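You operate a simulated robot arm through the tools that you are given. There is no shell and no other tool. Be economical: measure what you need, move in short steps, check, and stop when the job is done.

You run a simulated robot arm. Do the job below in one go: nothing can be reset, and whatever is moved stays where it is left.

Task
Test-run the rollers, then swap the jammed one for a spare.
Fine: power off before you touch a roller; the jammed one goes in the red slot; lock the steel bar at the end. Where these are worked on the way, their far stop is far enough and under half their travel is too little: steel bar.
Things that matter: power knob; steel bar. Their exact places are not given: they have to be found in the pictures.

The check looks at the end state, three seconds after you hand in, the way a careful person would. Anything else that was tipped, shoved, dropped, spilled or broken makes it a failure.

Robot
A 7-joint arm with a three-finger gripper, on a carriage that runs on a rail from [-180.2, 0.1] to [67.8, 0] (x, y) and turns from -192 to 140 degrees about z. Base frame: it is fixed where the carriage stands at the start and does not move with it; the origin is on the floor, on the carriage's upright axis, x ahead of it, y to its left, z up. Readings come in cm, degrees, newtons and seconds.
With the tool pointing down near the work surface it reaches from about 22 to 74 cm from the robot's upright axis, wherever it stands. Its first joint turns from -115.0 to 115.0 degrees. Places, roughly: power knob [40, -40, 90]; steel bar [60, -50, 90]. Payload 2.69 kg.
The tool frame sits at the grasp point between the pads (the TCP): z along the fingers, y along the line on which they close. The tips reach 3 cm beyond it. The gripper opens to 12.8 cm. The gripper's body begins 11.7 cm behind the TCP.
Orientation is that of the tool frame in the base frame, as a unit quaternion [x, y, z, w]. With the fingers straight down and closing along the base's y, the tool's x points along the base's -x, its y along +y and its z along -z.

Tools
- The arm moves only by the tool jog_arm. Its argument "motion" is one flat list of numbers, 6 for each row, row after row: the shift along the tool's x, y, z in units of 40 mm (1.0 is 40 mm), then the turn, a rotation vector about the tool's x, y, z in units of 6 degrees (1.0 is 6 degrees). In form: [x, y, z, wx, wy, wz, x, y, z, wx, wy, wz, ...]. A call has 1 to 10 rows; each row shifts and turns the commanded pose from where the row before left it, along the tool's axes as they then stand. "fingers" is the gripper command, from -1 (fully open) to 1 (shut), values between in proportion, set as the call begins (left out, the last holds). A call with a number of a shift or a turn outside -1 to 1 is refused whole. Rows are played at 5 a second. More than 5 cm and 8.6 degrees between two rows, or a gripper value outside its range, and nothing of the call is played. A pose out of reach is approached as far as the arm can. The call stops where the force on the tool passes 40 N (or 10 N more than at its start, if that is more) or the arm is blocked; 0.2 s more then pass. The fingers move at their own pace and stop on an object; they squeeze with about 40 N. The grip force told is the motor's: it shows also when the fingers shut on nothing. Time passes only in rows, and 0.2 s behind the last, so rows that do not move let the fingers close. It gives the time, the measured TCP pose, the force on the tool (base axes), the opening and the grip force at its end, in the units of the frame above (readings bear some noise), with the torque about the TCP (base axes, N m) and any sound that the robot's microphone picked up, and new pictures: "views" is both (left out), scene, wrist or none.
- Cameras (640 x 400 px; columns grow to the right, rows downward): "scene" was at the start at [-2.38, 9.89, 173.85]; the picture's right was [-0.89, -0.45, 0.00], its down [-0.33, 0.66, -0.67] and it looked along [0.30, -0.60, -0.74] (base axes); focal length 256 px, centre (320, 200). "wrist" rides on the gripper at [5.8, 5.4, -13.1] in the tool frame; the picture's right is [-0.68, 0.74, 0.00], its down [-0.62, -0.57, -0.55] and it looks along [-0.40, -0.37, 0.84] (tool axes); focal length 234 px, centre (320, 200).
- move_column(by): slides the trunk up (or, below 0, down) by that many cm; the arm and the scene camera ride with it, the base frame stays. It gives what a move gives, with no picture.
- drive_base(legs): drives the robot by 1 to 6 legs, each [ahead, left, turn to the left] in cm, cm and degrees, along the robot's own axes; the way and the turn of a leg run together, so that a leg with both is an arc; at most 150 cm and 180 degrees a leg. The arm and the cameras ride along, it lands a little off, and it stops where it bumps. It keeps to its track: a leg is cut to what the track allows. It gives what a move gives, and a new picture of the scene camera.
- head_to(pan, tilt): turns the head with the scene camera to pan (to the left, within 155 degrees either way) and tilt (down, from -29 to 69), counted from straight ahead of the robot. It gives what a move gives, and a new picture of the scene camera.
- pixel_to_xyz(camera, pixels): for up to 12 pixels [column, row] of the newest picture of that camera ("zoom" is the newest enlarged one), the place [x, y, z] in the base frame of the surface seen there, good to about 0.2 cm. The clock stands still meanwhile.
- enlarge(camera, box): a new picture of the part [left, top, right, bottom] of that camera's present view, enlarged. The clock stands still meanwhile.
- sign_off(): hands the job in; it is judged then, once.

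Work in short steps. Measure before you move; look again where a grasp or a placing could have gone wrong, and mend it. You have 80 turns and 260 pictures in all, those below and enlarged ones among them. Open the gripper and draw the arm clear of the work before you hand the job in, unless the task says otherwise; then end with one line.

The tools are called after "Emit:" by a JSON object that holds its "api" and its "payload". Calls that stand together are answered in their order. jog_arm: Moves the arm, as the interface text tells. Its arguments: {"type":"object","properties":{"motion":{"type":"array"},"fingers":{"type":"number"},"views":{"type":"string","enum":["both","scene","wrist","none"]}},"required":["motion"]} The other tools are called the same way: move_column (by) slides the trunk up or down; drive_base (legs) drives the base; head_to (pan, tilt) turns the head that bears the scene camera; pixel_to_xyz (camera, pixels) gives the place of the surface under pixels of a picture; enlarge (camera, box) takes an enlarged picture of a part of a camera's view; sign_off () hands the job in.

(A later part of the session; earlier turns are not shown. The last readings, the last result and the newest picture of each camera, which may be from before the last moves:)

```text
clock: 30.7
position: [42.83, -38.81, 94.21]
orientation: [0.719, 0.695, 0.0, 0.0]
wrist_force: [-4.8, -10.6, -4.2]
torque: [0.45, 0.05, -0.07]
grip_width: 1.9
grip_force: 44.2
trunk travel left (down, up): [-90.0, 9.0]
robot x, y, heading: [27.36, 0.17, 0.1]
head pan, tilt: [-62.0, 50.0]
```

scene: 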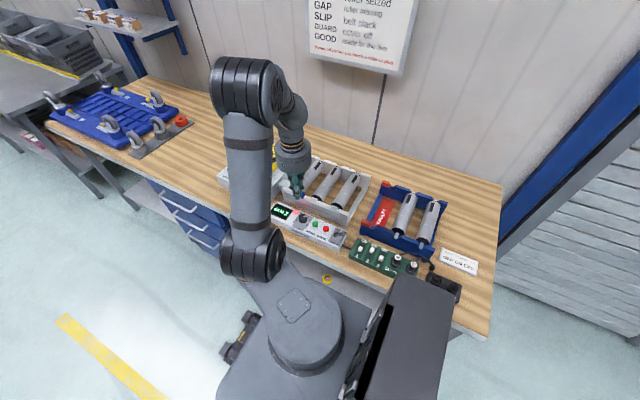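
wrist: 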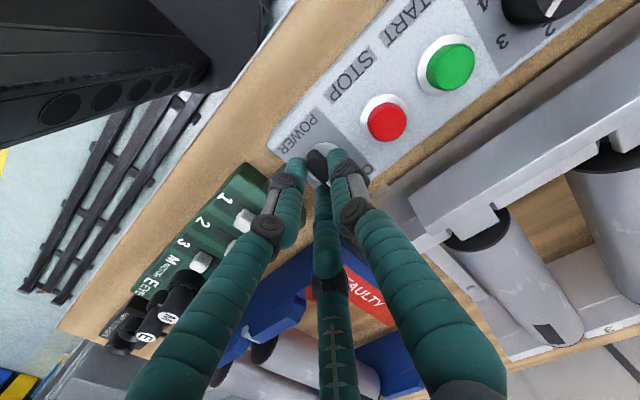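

Follows well. I turn the remaining 36–40° back to OFF, then release and lift.

Emit:
{"api": "jog_arm", "payload": {"motion": [0, 0, 0, 0, 0, -1, 0, 0, 0, 0, 0, -1, 0, 0, 0, 0, 0, -1, 0, 0, 0, 0, 0, -1, 0, 0, 0, 0, 0, -1, 0, 0, 0, 0, 0, -1, 0, 0, 0, 0, 0, -0.5], "views": "none"}}

Emit:
{"api": "jog_arm", "payload": {"motion": [0, 0, 0, 0, 0, 0, 0, 0, 0, 0, 0, 0, 0, 0, -0.8, 0, 0, 0, 0, 0, -1, 0, 0, 0, 0, 0, -1, 0, 0, 0, 0, 0, -1, 0, 0, 0], "fingers": 0.4, "views": "both"}}

Emit:
{"api": "enlarge", "payload": {"camera": "wrist", "box": [280, 70, 620, 250]}}

```text
clock: 32.3
position: [43.03, -38.99, 94.26]
orientation: [0.445, 0.895, -0.003, 0.001]
wrist_force: [-6.8, -20.7, 4.2]
torque: [0.84, 0.87, -0.04]
grip_width: 1.91
grip_force: 43.6
trunk travel left (down, up): [-90.0, 9.0]
robot x, y, heading: [27.42, 0.31, -0.3]
head pan, tilt: [-62.0, 50.0]
```

```text
clock: 33.7
position: [43.09, -38.44, 109.12]
orientation: [0.447, 0.895, 0.0, 0.0]
wrist_force: [-0.7, 0.5, -0.4]
torque: [0.01, -0.01, -0.01]
grip_width: 3.82
grip_force: 0.0
trunk travel left (down, up): [-90.0, 9.0]
robot x, y, heading: [27.47, 0.13, 0.1]
head pan, tilt: [-62.0, 50.0]
```

scene: 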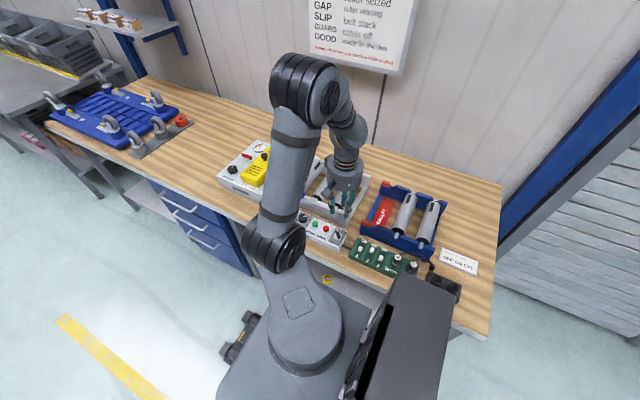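
wrist: 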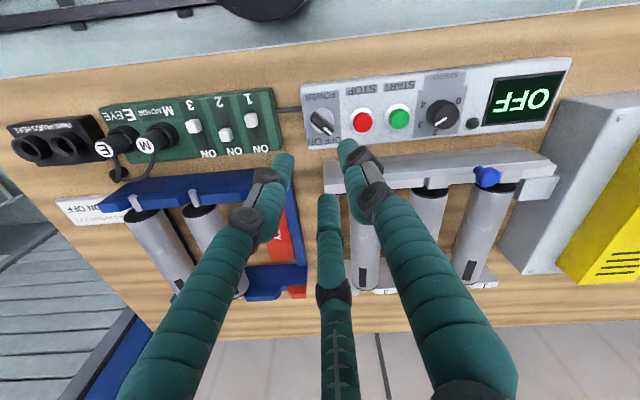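

```text
1.88 times, centred on (450, 160) of wrist
```

zoom: 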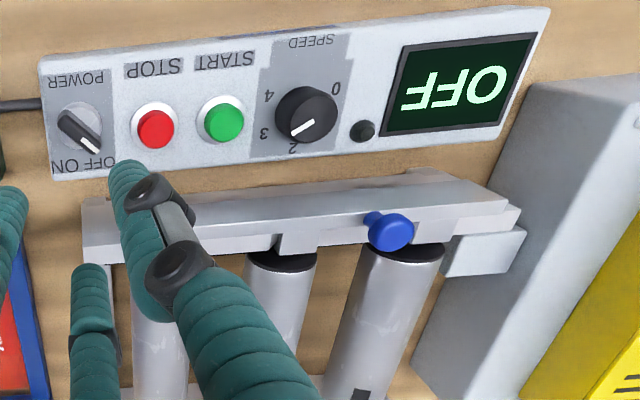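

Power is OFF. Next the steel bar with blue knob: I move along +x for a closer view of its geometry.

Emit:
{"api": "jog_arm", "payload": {"motion": [-0.23, 0.87, 0, 0, 0, 0, -0.23, 0.87, 0, 0, 0, 0, -0.23, 0.87, 0, 0, 0, 0], "views": "wrist"}}

Emit:
{"api": "enlarge", "payload": {"camera": "wrist", "box": [220, 90, 500, 260]}}

Emit:
{"api": "enlarge", "payload": {"camera": "scene", "box": [280, 150, 380, 230]}}

```text
clock: 34.5
position: [53.08, -34.44, 109.43]
orientation: [0.447, 0.895, -0.001, 0.0]
wrist_force: [0.6, 1.1, -0.3]
torque: [-0.04, 0.04, -0.01]
grip_width: 3.84
grip_force: 0.0
trunk travel left (down, up): [-90.0, 9.0]
robot x, y, heading: [27.34, 0.2, -0.3]
head pan, tilt: [-62.0, 50.0]
```

wrist: 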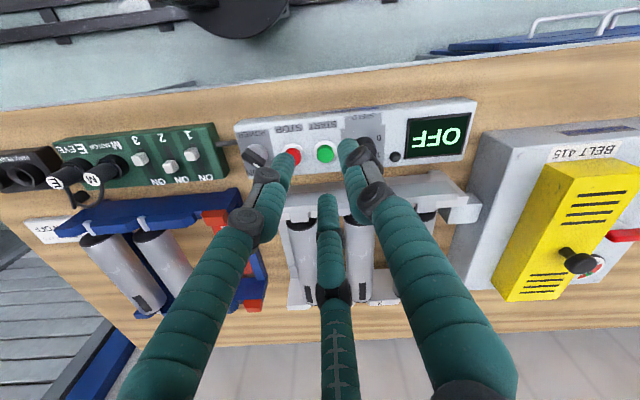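

```text
2.29 times, centred on (360, 175) of wrist
```

zoom: 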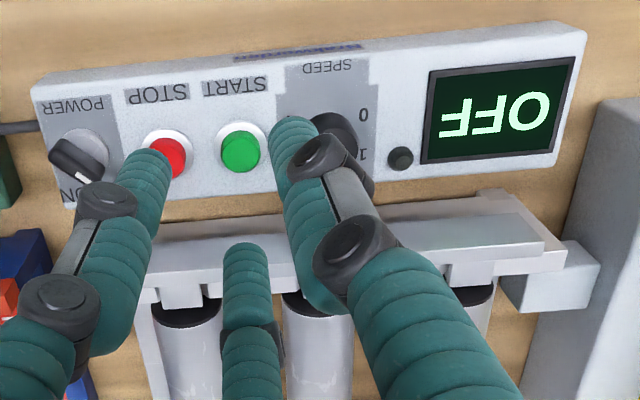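

```text
5.00 times, centred on (330, 190) of scene
```

zoom: 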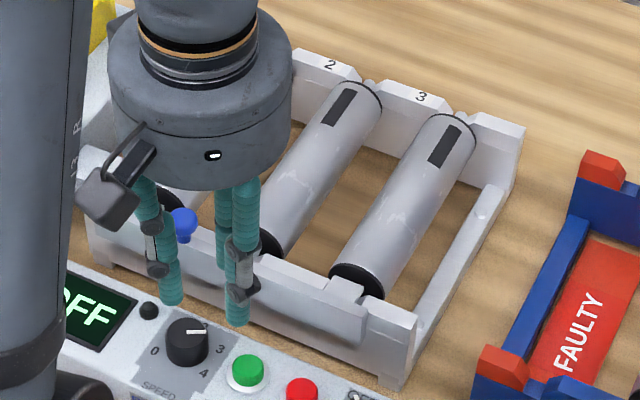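

The fingers hide the bar. I move to (64,-30,112) with the tool turned back so the camera sees the bar left of the shut fingers.

Emit:
{"api": "jog_arm", "payload": {"motion": [-0.27, 0.9, -0.22, 0, 0, 0, -0.27, 0.9, -0.22, 0, 0, 0, -0.27, 0.9, -0.22, 0, 0, 0, 0, 0, 0, 0, 0, -1, 0, 0, 0, 0, 0, -1, 0, 0, 0, 0, 0, -1, 0, 0, 0, 0, 0, -1, 0, 0, 0, 0, 0, -1, 0, 0, 0, 0, 0, -1, 0, 0, 0, 0, 0, -1], "fingers": 1, "views": "none"}}

Emit:
{"api": "jog_arm", "payload": {"motion": [0, 0, 0, 0, 0, -1, 0, 0, 0, 0, 0, -0.83], "views": "wrist"}}

Emit:
{"api": "enlarge", "payload": {"camera": "wrist", "box": [120, 100, 320, 240]}}

```text
clock: 36.7
position: [63.63, -30.64, 112.12]
orientation: [0.096, 0.995, 0.0, -0.001]
wrist_force: [-0.2, -0.3, 0.7]
torque: [-0.02, -0.03, -0.01]
grip_width: 0.25
grip_force: 31.4
trunk travel left (down, up): [-90.0, 9.0]
robot x, y, heading: [27.07, -0.28, -0.1]
head pan, tilt: [-62.0, 50.0]
```

```text
clock: 37.3
position: [63.56, -30.55, 112.07]
orientation: [0.0, 1.0, -0.001, 0.0]
wrist_force: [-0.9, -0.1, 0.3]
torque: [0.0, 0.02, -0.04]
grip_width: 0.21
grip_force: 31.4
trunk travel left (down, up): [-90.0, 9.0]
robot x, y, heading: [27.62, -0.33, -0.0]
head pan, tilt: [-62.0, 50.0]
```

wrist: 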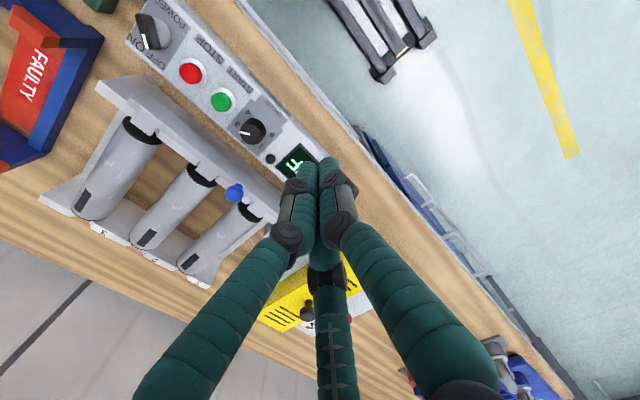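

```text
2.86 times, centred on (220, 170) of wrist
```

zoom: 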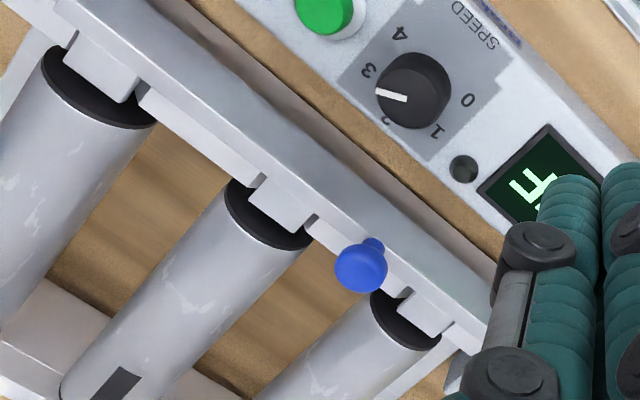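

The bar carries three tabs over the roller shafts; I measure tabs, knob and bar ends.

Emit:
{"api": "pixel_to_xyz", "payload": {"camera": "wrist", "pixels": [[236, 192], [104, 86], [130, 110], [150, 125], [200, 168], [217, 180], [250, 203], [265, 212], [170, 125], [120, 92], [275, 210], [150, 92]]}}

Emit:
{"api": "enlarge", "payload": {"camera": "wrist", "box": [60, 50, 220, 180]}}

```text
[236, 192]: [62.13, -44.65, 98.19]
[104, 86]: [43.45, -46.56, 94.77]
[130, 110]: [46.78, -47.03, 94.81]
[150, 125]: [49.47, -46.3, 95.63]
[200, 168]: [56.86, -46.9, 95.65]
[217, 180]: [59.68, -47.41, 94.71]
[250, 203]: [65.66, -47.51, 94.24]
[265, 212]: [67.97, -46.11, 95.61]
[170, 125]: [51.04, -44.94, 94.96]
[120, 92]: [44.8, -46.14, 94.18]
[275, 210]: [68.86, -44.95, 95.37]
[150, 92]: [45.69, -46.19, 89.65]
```

```text
3.08 times, centred on (140, 115) of wrist
```

zoom: 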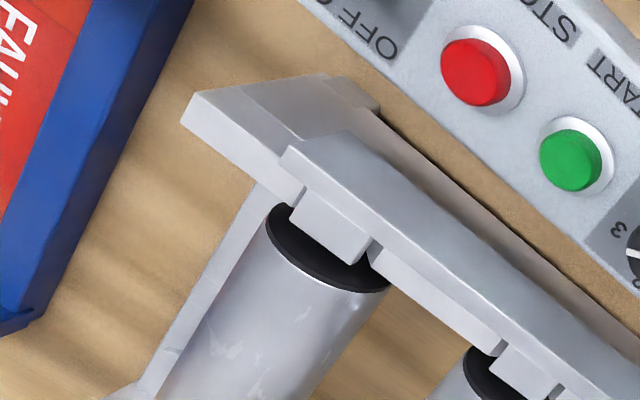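

Knob at ≈(62.2,-44.9), top z 98.2, bar top z 95.6. I move above it, fingers 4 cm open, and look.

Emit:
{"api": "jog_arm", "payload": {"motion": [0.09, -0.89, 0.4, 0, 0, 0, 0.09, -0.89, 0.4, 0, 0, 0, 0.09, -0.89, 0.4, 0, 0, 0, 0.09, -0.89, 0.4, 0, 0, 0], "fingers": 0.375, "views": "wrist"}}

Emit:
{"api": "enlarge", "payload": {"camera": "wrist", "box": [250, 100, 410, 240]}}

```text
clock: 38.3
position: [61.97, -44.96, 105.88]
orientation: [0.001, 1.0, 0.0, -0.001]
wrist_force: [-0.5, -0.5, 0.4]
torque: [0.01, -0.01, -0.02]
grip_width: 3.99
grip_force: 0.0
trunk travel left (down, up): [-90.0, 9.0]
robot x, y, heading: [27.35, 0.05, -0.1]
head pan, tilt: [-62.0, 50.0]
```

wrist: 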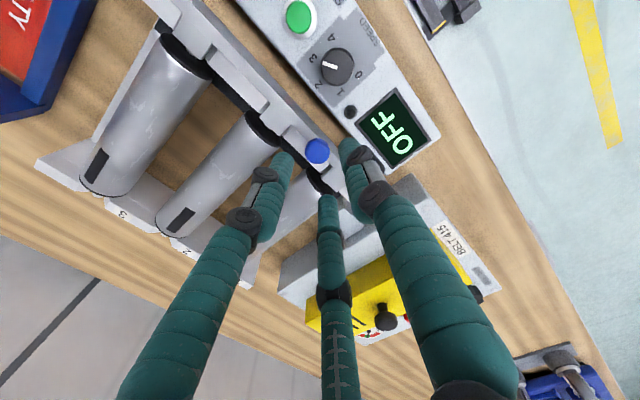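

```text
2.86 times, centred on (330, 170) of wrist
```

zoom: 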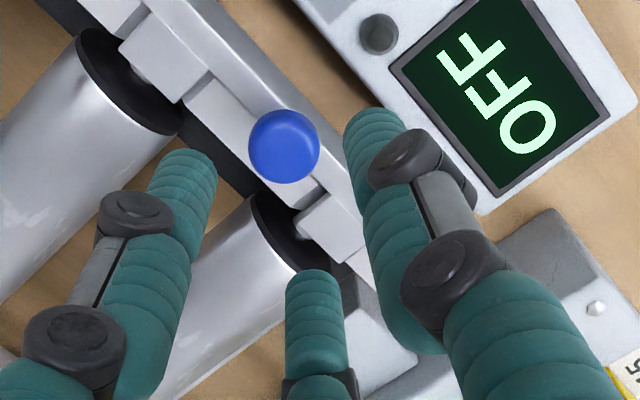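

Measure the knob head from here.

Emit:
{"api": "pixel_to_xyz", "payload": {"camera": "zoom", "pixels": [[283, 143], [252, 147], [315, 147], [283, 113], [283, 176], [325, 215], [200, 100], [180, 160], [260, 235]]}}

```text
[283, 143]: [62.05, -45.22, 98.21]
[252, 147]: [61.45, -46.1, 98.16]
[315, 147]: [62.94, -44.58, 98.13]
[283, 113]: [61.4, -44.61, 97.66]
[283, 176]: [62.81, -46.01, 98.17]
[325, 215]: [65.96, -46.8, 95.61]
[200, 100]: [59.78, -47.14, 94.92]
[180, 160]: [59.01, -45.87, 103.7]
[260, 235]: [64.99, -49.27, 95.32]
```

Knob centre ≈ (62.15,-45.35). I correct, descend to TCP z 99.4 and close on it.

Emit:
{"api": "jog_arm", "payload": {"motion": [-0.04, -0.1, 0.7, 0, 0, 0, 0, 0, 0.6, 0, 0, 0, 0, 0, 0.3, 0, 0, 0], "views": "none"}}

Emit:
{"api": "jog_arm", "payload": {"motion": [0, 0, 0, 0, 0, 0, 0, 0, 0, 0, 0, 0, 0, 0, 0, 0, 0, 0, 0, 0, 0, 0, 0, 0], "fingers": 1, "views": "wrist"}}

```text
clock: 39.1
position: [62.21, -45.12, 99.38]
orientation: [0.001, 1.0, 0.0, -0.001]
wrist_force: [0.3, 0.5, 0.1]
torque: [-0.01, 0.01, 0.0]
grip_width: 3.99
grip_force: 0.1
trunk travel left (down, up): [-90.0, 9.0]
robot x, y, heading: [27.68, -0.12, -0.3]
head pan, tilt: [-62.0, 50.0]
```

```text
clock: 40.1
position: [62.38, -45.35, 99.43]
orientation: [0.001, 1.0, -0.002, 0.001]
wrist_force: [-0.3, -8.1, -2.3]
torque: [-0.46, 0.05, 0.0]
grip_width: 2.26
grip_force: 42.6
trunk travel left (down, up): [-90.0, 9.0]
robot x, y, heading: [27.31, -0.08, -0.0]
head pan, tilt: [-62.0, 50.0]
```

wrist: 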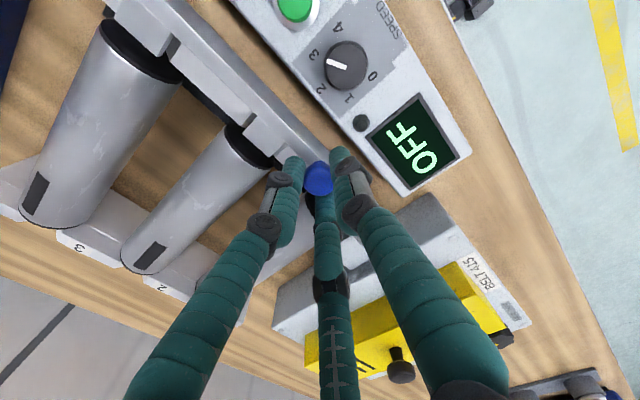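

Gripped (2.26 cm). I try sliding the bar toward −x by 1 cm gently.

Emit:
{"api": "jog_arm", "payload": {"motion": [0.06, 0, 0, 0, 0, 0, 0.06, 0, 0, 0, 0, 0, 0.06, 0, 0, 0, 0, 0, 0.06, 0, 0, 0, 0, 0], "views": "wrist"}}

```text
clock: 41.1
position: [61.3, -45.31, 99.41]
orientation: [0.001, 1.0, -0.001, 0.001]
wrist_force: [1.7, -12.6, 8.4]
torque: [-0.74, 0.08, 0.1]
grip_width: 2.26
grip_force: 44.5
trunk travel left (down, up): [-90.0, 9.0]
robot x, y, heading: [27.56, 0.03, -0.1]
head pan, tilt: [-62.0, 50.0]
```

wrist: 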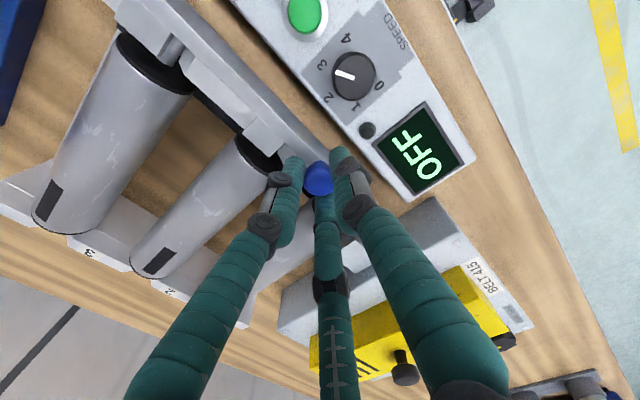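

It slides; roller 3's shaft is appearing. I continue toward the stop.

Emit:
{"api": "jog_arm", "payload": {"motion": [0.12, 0, 0, 0, 0, 0, 0.12, 0, 0, 0, 0, 0, 0.12, 0, 0, 0, 0, 0, 0.12, 0, 0, 0, 0, 0, 0.12, 0, 0, 0, 0, 0, 0.12, 0, 0, 0, 0, 0, 0.12, 0, 0, 0, 0, 0, 0.12, 0, 0, 0, 0, 0], "views": "wrist"}}

```text
clock: 42.9
position: [58.94, -45.25, 99.32]
orientation: [-0.006, 1.0, -0.005, 0.004]
wrist_force: [11.4, -1.6, -7.5]
torque: [-0.33, -0.65, -0.02]
grip_width: 2.24
grip_force: 44.9
trunk travel left (down, up): [-90.0, 9.0]
robot x, y, heading: [27.35, 0.11, -0.0]
head pan, tilt: [-62.0, 50.0]
stopped in row 8: the force on the tool passed its limit at 42 N (the readings are from after the stop); the commanded pose is now the measured one
```

wrist: 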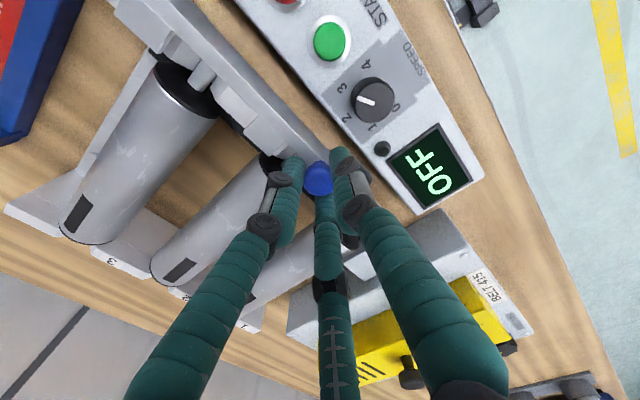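

The bar reached its far stop after ~3.4 cm; the shafts are exposed. I release, lift 14 cm, and turn the tool +90° for the rollers.

Emit:
{"api": "jog_arm", "payload": {"motion": [0, 0, 0, 0, 0, 0, 0, 0, 0, 0, 0, 0, 0, 0, -0.6, 0, 0, 0, 0, 0, -1, 0, 0, 0, 0, 0, -1, 0, 0, 0, 0, 0, -1, 0, 0, 1, 0, 0, 0, 0, 0, 1, 0, 0, 0, 0, 0, 1, 0, 0, 0, 0, 0, 1, 0, 0, 0, 0, 0, 1], "fingers": 0.3, "views": "none"}}

Emit:
{"api": "jog_arm", "payload": {"motion": [0, 0, 0, 0, 0, 1, 0, 0, 0, 0, 0, 1, 0, 0, 0, 0, 0, 1, 0, 0, 0, 0, 0, 1, 0, 0, 0, 0, 0, 1, 0, 0, 0, 0, 0, 1, 0, 0, 0, 0, 0, 1, 0, 0, 0, 0, 0, 1, 0, 0, 0, 0, 0, 1, 0, 0, 0, 0, 0, 1], "views": "both"}}

Emit:
{"api": "enlarge", "payload": {"camera": "scene", "box": [270, 140, 460, 260]}}

```text
clock: 45.1
position: [58.28, -45.01, 113.82]
orientation: [0.257, 0.966, -0.004, 0.005]
wrist_force: [-0.5, -0.1, 0.1]
torque: [-0.05, 0.0, 0.0]
grip_width: 4.47
grip_force: 0.1
trunk travel left (down, up): [-90.0, 9.0]
robot x, y, heading: [27.35, 0.16, 0.1]
head pan, tilt: [-62.0, 50.0]
```

```text
clock: 47.3
position: [58.35, -45.0, 113.87]
orientation: [0.705, 0.71, -0.001, 0.005]
wrist_force: [0.0, 0.4, 0.3]
torque: [0.03, -0.01, 0.01]
grip_width: 4.49
grip_force: 0.0
trunk travel left (down, up): [-90.0, 9.0]
robot x, y, heading: [27.43, -0.15, 0.1]
head pan, tilt: [-62.0, 50.0]
```

scene: 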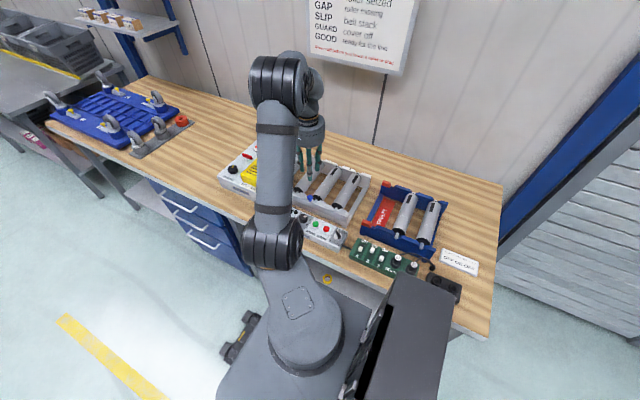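
wrist: 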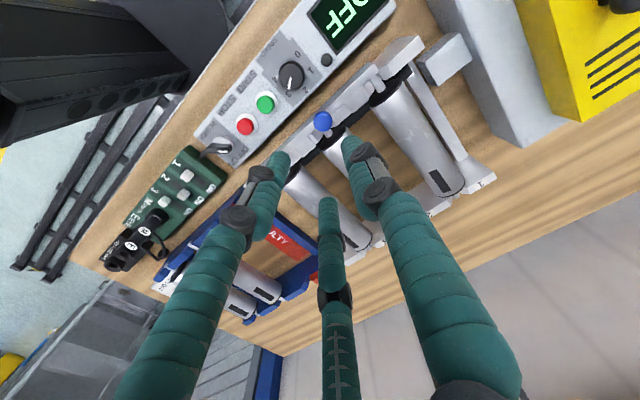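

```text
3.33 times, centred on (365, 200) of scene
```

zoom: 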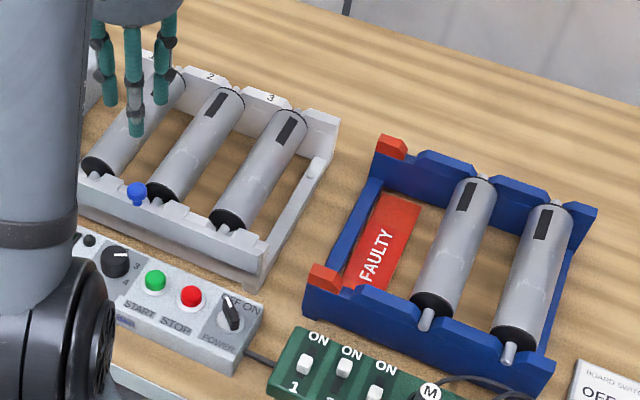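

Good view: rack and tray. I measure roller 2 and 3 tops, tray roller tops, and the tray's faulty-slot notches.

Emit:
{"api": "pixel_to_xyz", "payload": {"camera": "zoom", "pixels": [[163, 178], [229, 96], [196, 138], [292, 121], [228, 205], [478, 188], [432, 290], [550, 215], [513, 325], [458, 235], [395, 205], [360, 285]]}}

Emit:
{"api": "enlarge", "payload": {"camera": "scene", "box": [360, 170, 450, 265]}}

Emit:
{"api": "enlarge", "payload": {"camera": "scene", "box": [290, 150, 380, 225]}}

```text
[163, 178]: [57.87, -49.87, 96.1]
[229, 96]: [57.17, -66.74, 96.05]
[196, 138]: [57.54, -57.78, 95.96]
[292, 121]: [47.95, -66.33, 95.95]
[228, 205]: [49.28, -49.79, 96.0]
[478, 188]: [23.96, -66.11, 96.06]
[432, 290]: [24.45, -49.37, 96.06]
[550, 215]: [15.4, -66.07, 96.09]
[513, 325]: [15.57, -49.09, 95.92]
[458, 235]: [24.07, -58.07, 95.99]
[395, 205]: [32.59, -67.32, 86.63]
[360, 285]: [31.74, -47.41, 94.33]
```

```text
4.21 times, centred on (405, 218) of scene
```

zoom: 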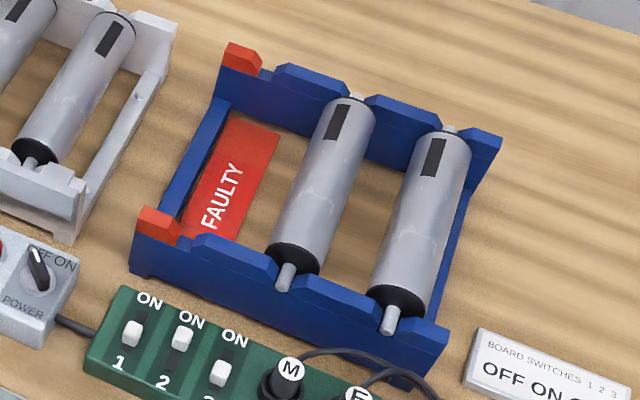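

```text
5.33 times, centred on (335, 188) of scene
```

zoom: 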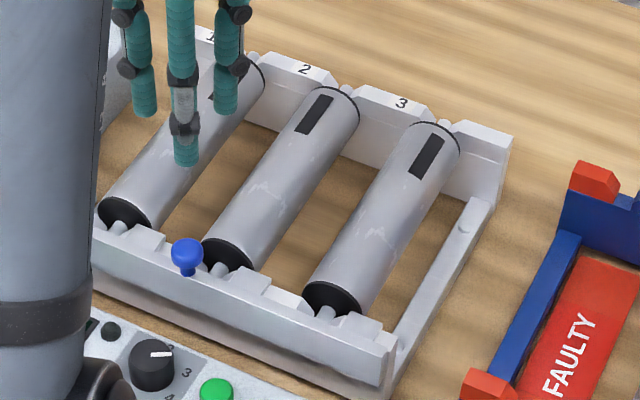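

I measure rack shafts and notch features in this zoom, then the tray ones.

Emit:
{"api": "pixel_to_xyz", "payload": {"camera": "zoom", "pixels": [[217, 269], [346, 91], [326, 313], [446, 126], [119, 226], [267, 200], [320, 120], [246, 160], [285, 175], [186, 250], [240, 245], [400, 215]]}}

Emit:
{"api": "enlarge", "payload": {"camera": "scene", "box": [360, 170, 450, 265]}}

```text
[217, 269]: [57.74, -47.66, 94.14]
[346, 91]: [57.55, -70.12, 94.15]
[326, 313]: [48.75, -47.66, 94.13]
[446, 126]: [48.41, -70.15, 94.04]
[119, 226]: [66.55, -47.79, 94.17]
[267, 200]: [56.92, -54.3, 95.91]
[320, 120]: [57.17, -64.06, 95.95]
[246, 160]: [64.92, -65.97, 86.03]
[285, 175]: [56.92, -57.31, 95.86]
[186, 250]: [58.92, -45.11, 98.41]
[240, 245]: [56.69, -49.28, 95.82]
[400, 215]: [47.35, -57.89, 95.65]
```

```text
4.21 times, centred on (405, 218) of scene
```

zoom: 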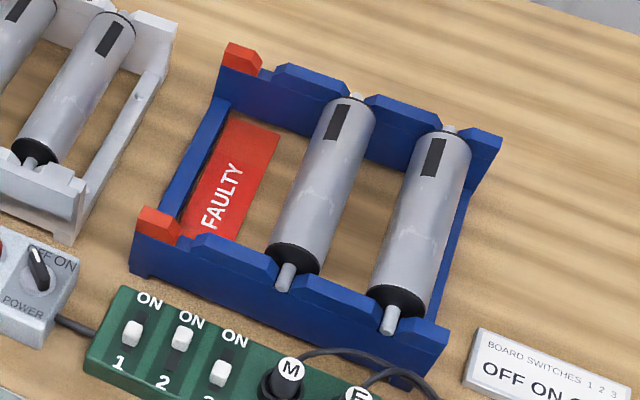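

Rack shaft axes at x 57.6 / 48.6 / 66.6, top z 94.15, roller radius ≈2.5. Now the tray's shafts and faulty-slot notch edges.

Emit:
{"api": "pixel_to_xyz", "payload": {"camera": "zoom", "pixels": [[287, 272], [390, 318], [356, 97], [450, 130], [160, 218], [176, 232], [192, 243], [215, 240], [258, 60], [262, 72], [276, 75], [243, 55]]}}

```text
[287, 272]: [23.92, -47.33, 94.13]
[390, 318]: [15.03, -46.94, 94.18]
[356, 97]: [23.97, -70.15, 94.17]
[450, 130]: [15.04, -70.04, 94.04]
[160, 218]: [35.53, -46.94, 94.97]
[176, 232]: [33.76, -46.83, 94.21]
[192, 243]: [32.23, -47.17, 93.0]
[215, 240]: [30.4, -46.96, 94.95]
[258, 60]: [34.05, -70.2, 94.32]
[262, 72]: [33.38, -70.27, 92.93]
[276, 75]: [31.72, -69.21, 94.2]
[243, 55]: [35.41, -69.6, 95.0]
```

Spare axes at x 24.0 and 15.05, faulty slot at x 33.0, same heights as the rack. I check tray and rack side-rail heights, wall faces and roller end positions.

Emit:
{"api": "pixel_to_xyz", "payload": {"camera": "zoom", "pixels": [[195, 155], [180, 190], [120, 120], [95, 175], [290, 258], [280, 287], [396, 302], [30, 150], [28, 164], [300, 262], [345, 106], [100, 15]]}}

```text
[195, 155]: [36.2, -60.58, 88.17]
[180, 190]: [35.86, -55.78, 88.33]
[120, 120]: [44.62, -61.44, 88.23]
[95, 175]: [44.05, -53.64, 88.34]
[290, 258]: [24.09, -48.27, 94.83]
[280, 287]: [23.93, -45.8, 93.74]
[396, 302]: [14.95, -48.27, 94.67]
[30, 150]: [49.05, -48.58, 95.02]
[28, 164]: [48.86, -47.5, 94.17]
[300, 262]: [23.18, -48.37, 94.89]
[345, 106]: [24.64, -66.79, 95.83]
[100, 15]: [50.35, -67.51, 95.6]
```

Everything aligns (rails at z 88 are below my tips). I move over roller 2 with a −1.1 cm x offset (needed by the three-finger geometry), opening 9 cm, and descend to z 102 for a look.

Emit:
{"api": "jog_arm", "payload": {"motion": [0, 0, 0, 0.053, 0.08, 0.067, -0.83, -0.115, 0, 0, 0, 0, -0.83, -0.115, 0, 0, 0, 0, -0.83, -0.115, 0, 0, 0, 0, -0.84, -0.115, 0, 0, 0, 0, 0, 0, 1, 0, 0, 0, 0, 0, 1, 0, 0, 0, 0, 0, 0.95, 0, 0, 0], "fingers": -0.406, "views": "both"}}

Emit:
{"api": "enlarge", "payload": {"camera": "scene", "box": [290, 150, 380, 225]}}

```text
clock: 49.1
position: [56.62, -58.58, 102.04]
orientation: [0.707, 0.707, 0.0, 0.002]
wrist_force: [0.6, -0.5, -0.4]
torque: [-0.01, 0.0, 0.04]
grip_width: 9.02
grip_force: 0.1
trunk travel left (down, up): [-90.0, 9.0]
robot x, y, heading: [27.34, -0.04, 0.1]
head pan, tilt: [-62.0, 50.0]
```

scene: 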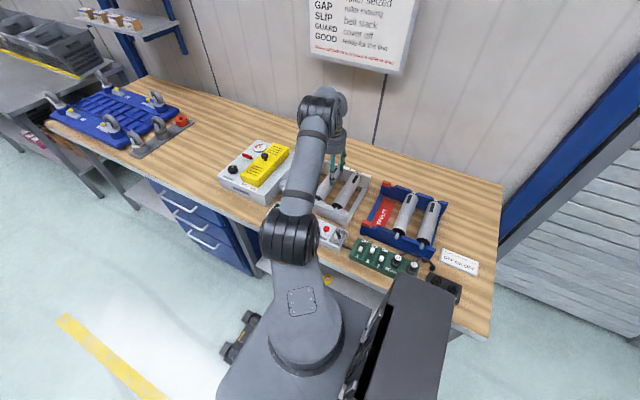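
wrist: 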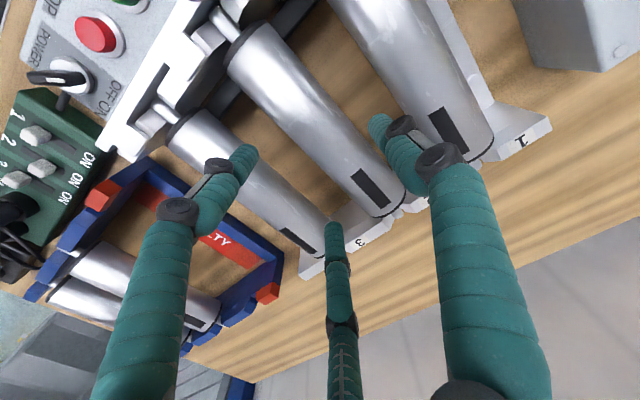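

```text
5.33 times, centred on (335, 188) of scene
```

zoom: 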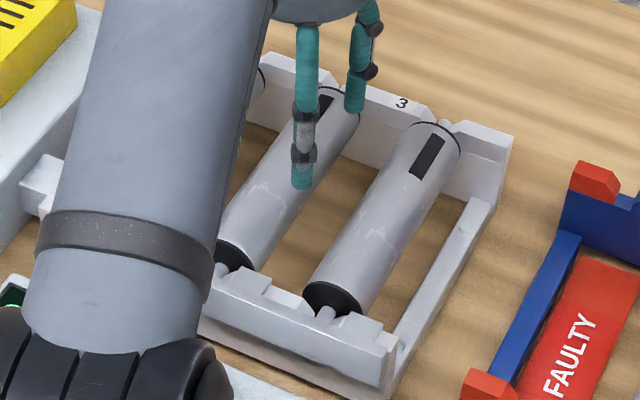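

I measure fingertip surfaces to verify they fall into the gaps (roller 2 spans x 55.1–60.1).

Emit:
{"api": "pixel_to_xyz", "payload": {"camera": "wrist", "pixels": [[248, 150], [236, 160], [377, 122], [390, 135], [333, 227], [333, 245], [300, 120], [365, 190]]}}

```text
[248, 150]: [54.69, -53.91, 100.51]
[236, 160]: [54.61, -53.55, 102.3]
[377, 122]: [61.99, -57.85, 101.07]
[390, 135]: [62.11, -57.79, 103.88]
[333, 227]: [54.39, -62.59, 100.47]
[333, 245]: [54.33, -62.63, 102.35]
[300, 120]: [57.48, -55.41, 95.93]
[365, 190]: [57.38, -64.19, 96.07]
```

−x fingers clear the roller edge by only ~0.25 cm, so I open a little more (9.6 cm), shift −0.2 cm, then descend to z 94.5.

Emit:
{"api": "jog_arm", "payload": {"motion": [0, -0.05, 0, 0, 0, 0, 0, 0, 0, 0, 0, 0, 0, 0, 0.6, 0, 0, 0, 0, 0, 0.5, 0, 0, 0, 0, 0, 0.4, 0, 0, 0, 0, 0, 0.38, 0, 0, 0], "fingers": -0.5, "views": "wrist"}}

```text
clock: 50.5
position: [56.46, -58.49, 94.59]
orientation: [0.707, 0.707, 0.001, 0.001]
wrist_force: [-0.3, -0.6, 0.9]
torque: [-0.02, 0.02, 0.01]
grip_width: 9.6
grip_force: 0.0
trunk travel left (down, up): [-90.0, 9.0]
robot x, y, heading: [27.56, 0.01, -0.1]
head pan, tilt: [-62.0, 50.0]
```

wrist: 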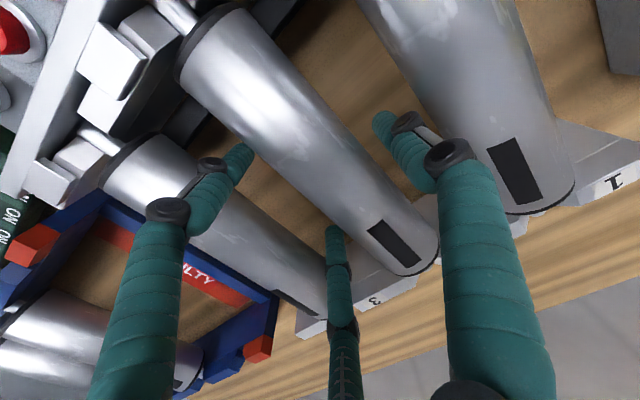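

No contact; fingers are in the gaps. I close on the roller.

Emit:
{"api": "jog_arm", "payload": {"motion": [0, 0, 0, 0, 0, 0, 0, 0, 0, 0, 0, 0, 0, 0, 0, 0, 0, 0, 0, 0, 0, 0, 0, 0, 0, 0, 0, 0, 0, 0], "fingers": 1, "views": "wrist"}}

```text
clock: 51.7
position: [56.69, -58.48, 94.67]
orientation: [0.706, 0.708, 0.0, 0.001]
wrist_force: [8.9, -1.6, 3.4]
torque: [0.05, -0.18, -0.26]
grip_width: 6.98
grip_force: 39.7
trunk travel left (down, up): [-90.0, 9.0]
robot x, y, heading: [27.44, -0.09, -0.0]
head pan, tilt: [-62.0, 50.0]
```

wrist: 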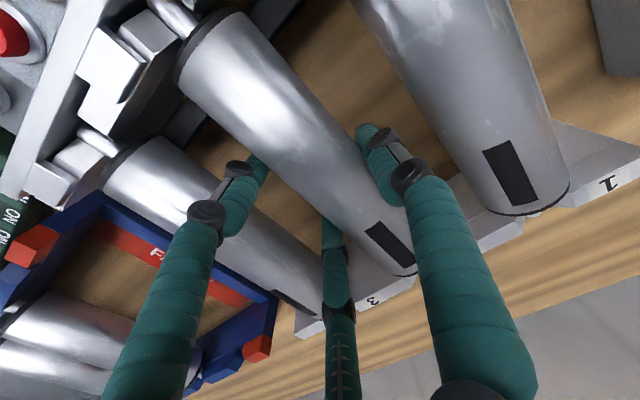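

Firm grip at 6.98 cm. I lift straight up 10 cm.

Emit:
{"api": "jog_arm", "payload": {"motion": [0, 0, -0.2, 0, 0, 0, 0, 0, -0.3, 0, 0, 0, 0, 0, -0.4, 0, 0, 0, 0, 0, -0.5, 0, 0, 0, 0, 0, -0.5, 0, 0, 0, 0, 0, -0.6, 0, 0, 0], "views": "both"}}

```text
clock: 53.1
position: [56.3, -58.44, 104.52]
orientation: [0.708, 0.707, 0.0, 0.001]
wrist_force: [-1.1, -0.5, -4.8]
torque: [-0.01, 0.05, -0.02]
grip_width: 6.95
grip_force: 40.5
trunk travel left (down, up): [-90.0, 9.0]
robot x, y, heading: [27.48, -0.26, -0.0]
head pan, tilt: [-62.0, 50.0]
```

scene: 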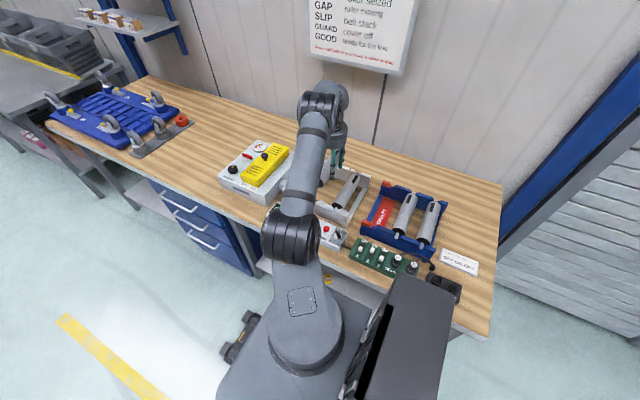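
wrist: 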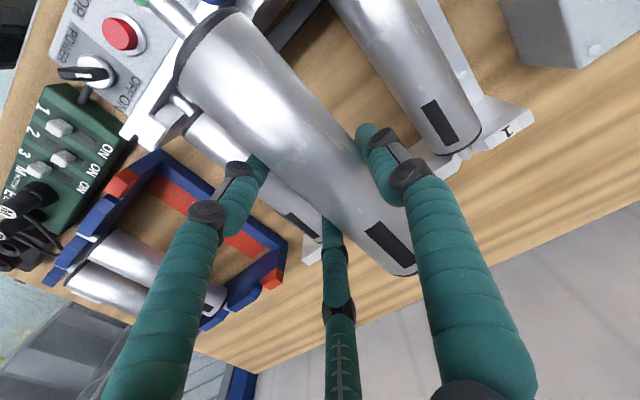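

Held well. I carry it 24.5 cm toward −x, above the faulty slot at x 33.0.

Emit:
{"api": "jog_arm", "payload": {"motion": [0, -0.87, 0, 0, 0, 0, 0, -0.87, 0, 0, 0, 0, 0, -0.87, 0, 0, 0, 0, 0, -0.87, 0, 0, 0, 0, 0, -0.87, 0, 0, 0, 0, 0, -0.87, 0, 0, 0, 0, 0, -0.87, 0, 0, 0, 0], "views": "both"}}

Emit:
{"api": "enlarge", "payload": {"camera": "scene", "box": [340, 150, 450, 260]}}

Emit:
{"api": "enlarge", "payload": {"camera": "wrist", "box": [100, 0, 440, 290]}}

```text
clock: 54.7
position: [31.71, -58.57, 104.5]
orientation: [0.707, 0.707, 0.0, 0.001]
wrist_force: [-0.2, -0.5, -4.2]
torque: [0.02, 0.04, 0.02]
grip_width: 6.96
grip_force: 39.5
trunk travel left (down, up): [-90.0, 9.0]
robot x, y, heading: [27.19, 0.42, 0.3]
head pan, tilt: [-62.0, 50.0]
```

scene: 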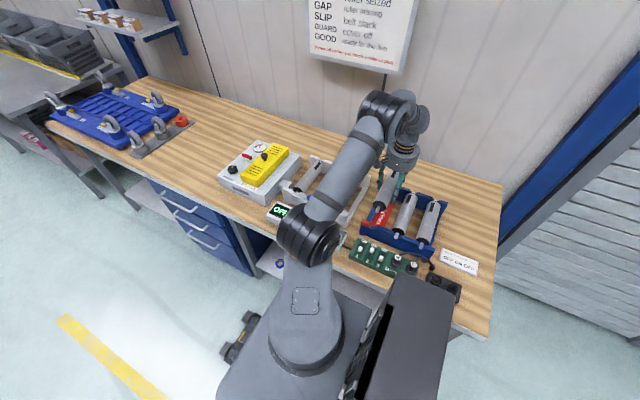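
wrist: 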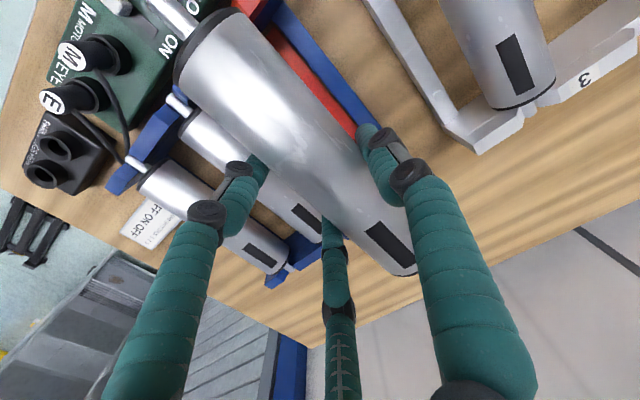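

```text
3.64 times, centred on (395, 205) of scene
```

zoom: 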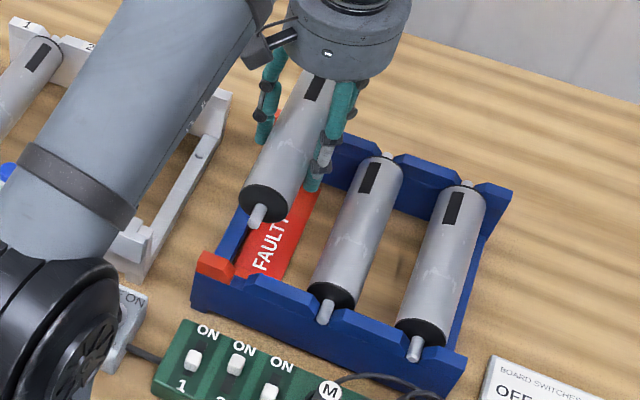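

```text
1.38 times, centred on (270, 145) of wrist
```

zoom: 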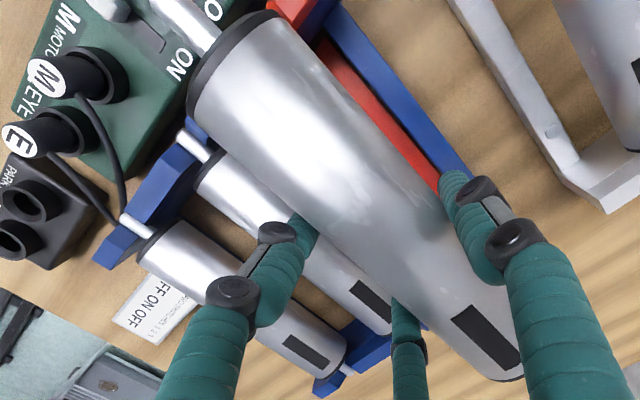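

I measure the held roller's shaft and end in an enlarged scene view.

Emit:
{"api": "enlarge", "payload": {"camera": "scene", "box": [350, 165, 430, 245]}}

Emit:
{"api": "pixel_to_xyz", "payload": {"camera": "scene", "pixels": [[378, 208], [381, 201], [393, 176]]}}

```text
5.00 times, centred on (390, 205) of scene
```

zoom: 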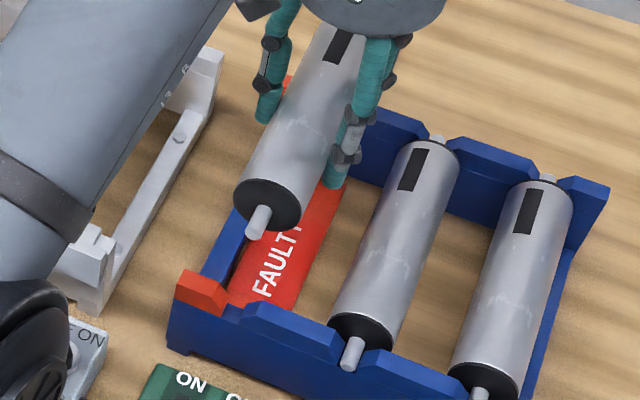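

```text
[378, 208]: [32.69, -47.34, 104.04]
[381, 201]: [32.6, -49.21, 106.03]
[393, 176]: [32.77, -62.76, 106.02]
```

Finer: held shaft along (262,212)–(252,236) vs. spare's shaft (355,345)–(346,368).

Emit:
{"api": "pixel_to_xyz", "payload": {"camera": "zoom", "pixels": [[263, 210], [254, 232], [269, 200], [355, 345], [347, 364], [361, 338], [300, 135], [268, 184], [363, 322]]}}

```text
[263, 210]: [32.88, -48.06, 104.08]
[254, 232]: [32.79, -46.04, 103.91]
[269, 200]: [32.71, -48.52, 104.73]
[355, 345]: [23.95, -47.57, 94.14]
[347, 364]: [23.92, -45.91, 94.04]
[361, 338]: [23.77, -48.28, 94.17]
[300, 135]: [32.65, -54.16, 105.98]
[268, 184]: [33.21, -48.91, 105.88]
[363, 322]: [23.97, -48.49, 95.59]
```

Held axis x≈32.85, end disc 0.2 cm farther than the spare's. I correct +0.12 x, +0.2 y and lower 9.5 cm.

Emit:
{"api": "jog_arm", "payload": {"motion": [0.05, 0.03, 0, 0, 0, 0, 0, 0, 0.6, 0, 0, 0, 0, 0, 0.6, 0, 0, 0, 0, 0, 0.5, 0, 0, 0, 0, 0, 0.4, 0, 0, 0, 0, 0, 0.28, 0, 0, 0], "views": "scene"}}

Emit:
{"api": "enlarge", "payload": {"camera": "scene", "box": [350, 165, 430, 245]}}

```text
clock: 56.1
position: [31.95, -58.32, 95.12]
orientation: [0.707, 0.707, -0.002, 0.002]
wrist_force: [-6.1, 0.3, 7.2]
torque: [0.35, -0.05, 0.24]
grip_width: 6.95
grip_force: 39.9
trunk travel left (down, up): [-90.0, 9.0]
robot x, y, heading: [27.27, -0.07, 0.0]
head pan, tilt: [-62.0, 50.0]
```

scene: 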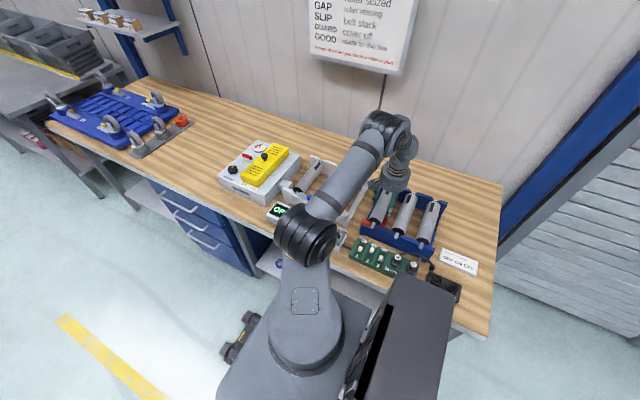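

```text
5.00 times, centred on (390, 205) of scene
```

zoom: 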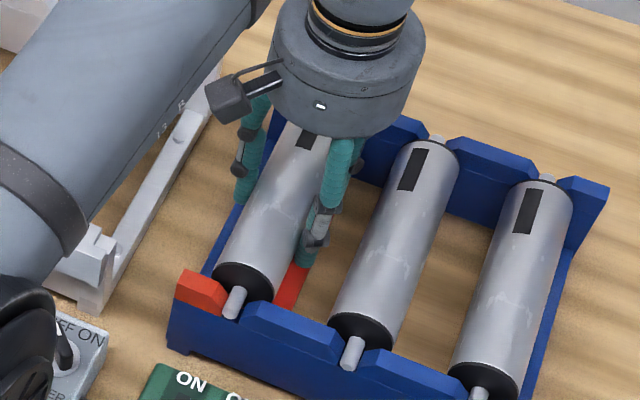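

Light contact (Fx −6 N, Fz +7): the shaft seems to touch the +x flank. I shift −0.15 cm and lower in small steps.

Emit:
{"api": "jog_arm", "payload": {"motion": [0, -0.04, 0, 0, 0, 0, 0, 0, 0.05, 0, 0, 0, 0, 0, 0.06, 0, 0, 0], "views": "none"}}

Emit:
{"api": "enlarge", "payload": {"camera": "scene", "box": [350, 165, 430, 245]}}

Emit:
{"api": "pixel_to_xyz", "payload": {"camera": "zoom", "pixels": [[239, 292], [232, 308], [355, 345], [262, 235], [252, 250], [215, 290], [250, 312]]}}

```text
clock: 56.9
position: [31.84, -58.21, 94.58]
orientation: [0.707, 0.708, 0.0, 0.001]
wrist_force: [-7.8, 2.2, 3.6]
torque: [-0.15, 0.09, 0.06]
grip_width: 6.97
grip_force: 40.0
trunk travel left (down, up): [-90.0, 9.0]
robot x, y, heading: [27.44, -0.19, 0.1]
head pan, tilt: [-62.0, 50.0]
```

```text
5.00 times, centred on (390, 205) of scene
```

zoom: 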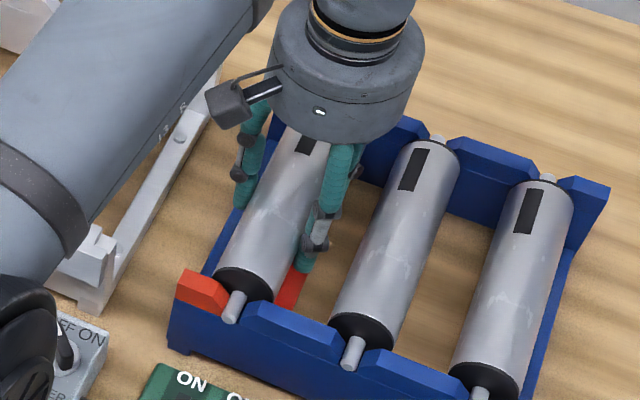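

```text
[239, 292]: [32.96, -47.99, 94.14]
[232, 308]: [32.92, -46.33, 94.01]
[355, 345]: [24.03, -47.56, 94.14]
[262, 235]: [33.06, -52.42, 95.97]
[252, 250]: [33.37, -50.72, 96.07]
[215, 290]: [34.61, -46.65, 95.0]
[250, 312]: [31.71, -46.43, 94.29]
```

Seated: shaft top at z 94.14, same as the spares. I release and lift 9 cm.

Emit:
{"api": "jog_arm", "payload": {"motion": [0, 0, 0, 0, 0, 0, 0, 0, 0, 0, 0, 0, 0, 0, 0, 0, 0, 0, 0, 0, -0.4, 0, 0, 0, 0, 0, -0.6, 0, 0, 0, 0, 0, -0.6, 0, 0, 0, 0, 0, -0.6, 0, 0, 0], "fingers": -0.5, "views": "both"}}

```text
clock: 58.5
position: [31.81, -58.09, 103.41]
orientation: [0.706, 0.708, 0.001, 0.001]
wrist_force: [0.8, 0.5, -0.5]
torque: [-0.03, 0.03, -0.01]
grip_width: 9.62
grip_force: 0.0
trunk travel left (down, up): [-90.0, 9.0]
robot x, y, heading: [27.63, -0.14, 0.1]
head pan, tilt: [-62.0, 50.0]
```

scene: 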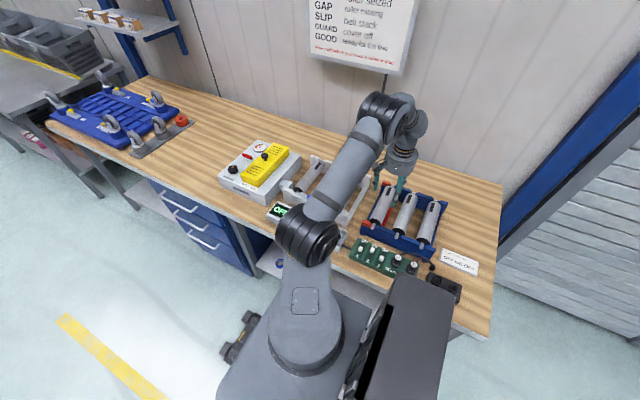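
wrist: 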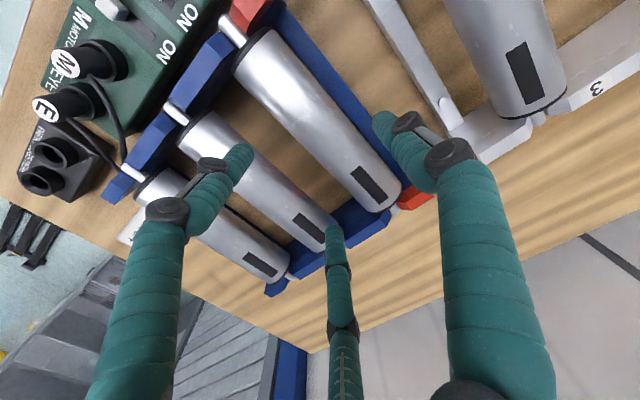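

The jammed roller sits in the red slot. I move −8.95 cm to the middle spare (x 24.0) and descend to z 94.6.

Emit:
{"api": "jog_arm", "payload": {"motion": [0, -0.75, 0, 0, 0, 0, 0, -0.75, 0, 0, 0, 0, 0, -0.74, 0, 0, 0, 0, 0, 0, 0, 0, 0, 0], "views": "wrist"}}

Emit:
{"api": "pixel_to_xyz", "payload": {"camera": "wrist", "pixels": [[248, 150], [377, 118], [333, 230], [310, 130], [360, 190]]}}

```text
clock: 59.5
position: [23.22, -58.33, 103.42]
orientation: [0.706, 0.708, 0.0, 0.001]
wrist_force: [0.0, -0.3, 0.2]
torque: [-0.01, 0.03, -0.01]
grip_width: 9.58
grip_force: 0.1
trunk travel left (down, up): [-90.0, 9.0]
robot x, y, heading: [27.54, 0.22, -0.0]
head pan, tilt: [-62.0, 50.0]
```

wrist: 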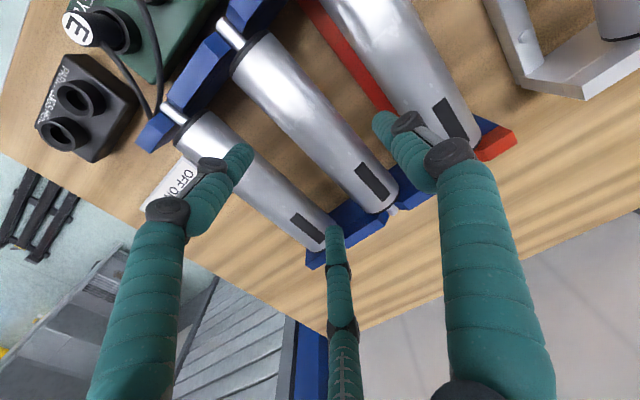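

```text
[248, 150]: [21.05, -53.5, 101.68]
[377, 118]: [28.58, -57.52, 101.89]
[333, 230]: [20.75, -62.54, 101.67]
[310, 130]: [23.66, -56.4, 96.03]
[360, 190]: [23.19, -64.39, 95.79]
```

Clearances: −x 0.4 cm, +x 0.9 cm; I shift −0.2 cm, descend, and then close.

Emit:
{"api": "jog_arm", "payload": {"motion": [0, -0.05, 0, 0, 0, 0, 0, 0, 0.6, 0, 0, 0, 0, 0, 0.6, 0, 0, 0, 0, 0, 0.6, 0, 0, 0, 0, 0, 0.4, 0, 0, 0], "views": "wrist"}}

Emit:
{"api": "jog_arm", "payload": {"motion": [0, 0, 0, 0, 0, 0, 0, 0, 0, 0, 0, 0, 0, 0, 0, 0, 0, 0, 0, 0, 0, 0, 0, 0, 0, 0, 0, 0, 0, 0], "fingers": 1, "views": "wrist"}}

```text
clock: 60.7
position: [22.87, -58.35, 94.52]
orientation: [0.707, 0.707, -0.001, 0.001]
wrist_force: [0.2, 0.0, 0.1]
torque: [-0.01, -0.01, 0.01]
grip_width: 9.63
grip_force: 0.1
trunk travel left (down, up): [-90.0, 9.0]
robot x, y, heading: [27.77, 0.13, -0.0]
head pan, tilt: [-62.0, 50.0]
```

wrist: 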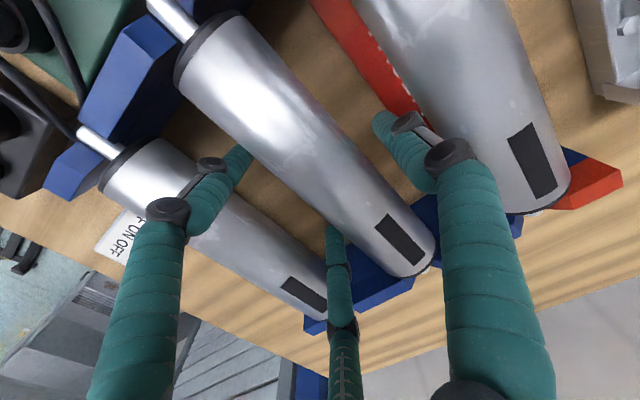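

```text
clock: 61.9
position: [22.76, -58.28, 94.53]
orientation: [0.707, 0.707, -0.001, 0.001]
wrist_force: [-1.7, -1.3, 1.0]
torque: [-0.07, -0.01, -0.04]
grip_width: 6.93
grip_force: 40.0
trunk travel left (down, up): [-90.0, 9.0]
robot x, y, heading: [27.41, -0.28, -0.0]
head pan, tilt: [-62.0, 50.0]
```

wrist: 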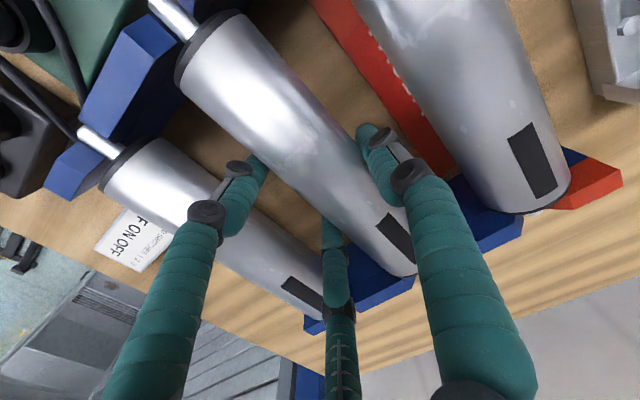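

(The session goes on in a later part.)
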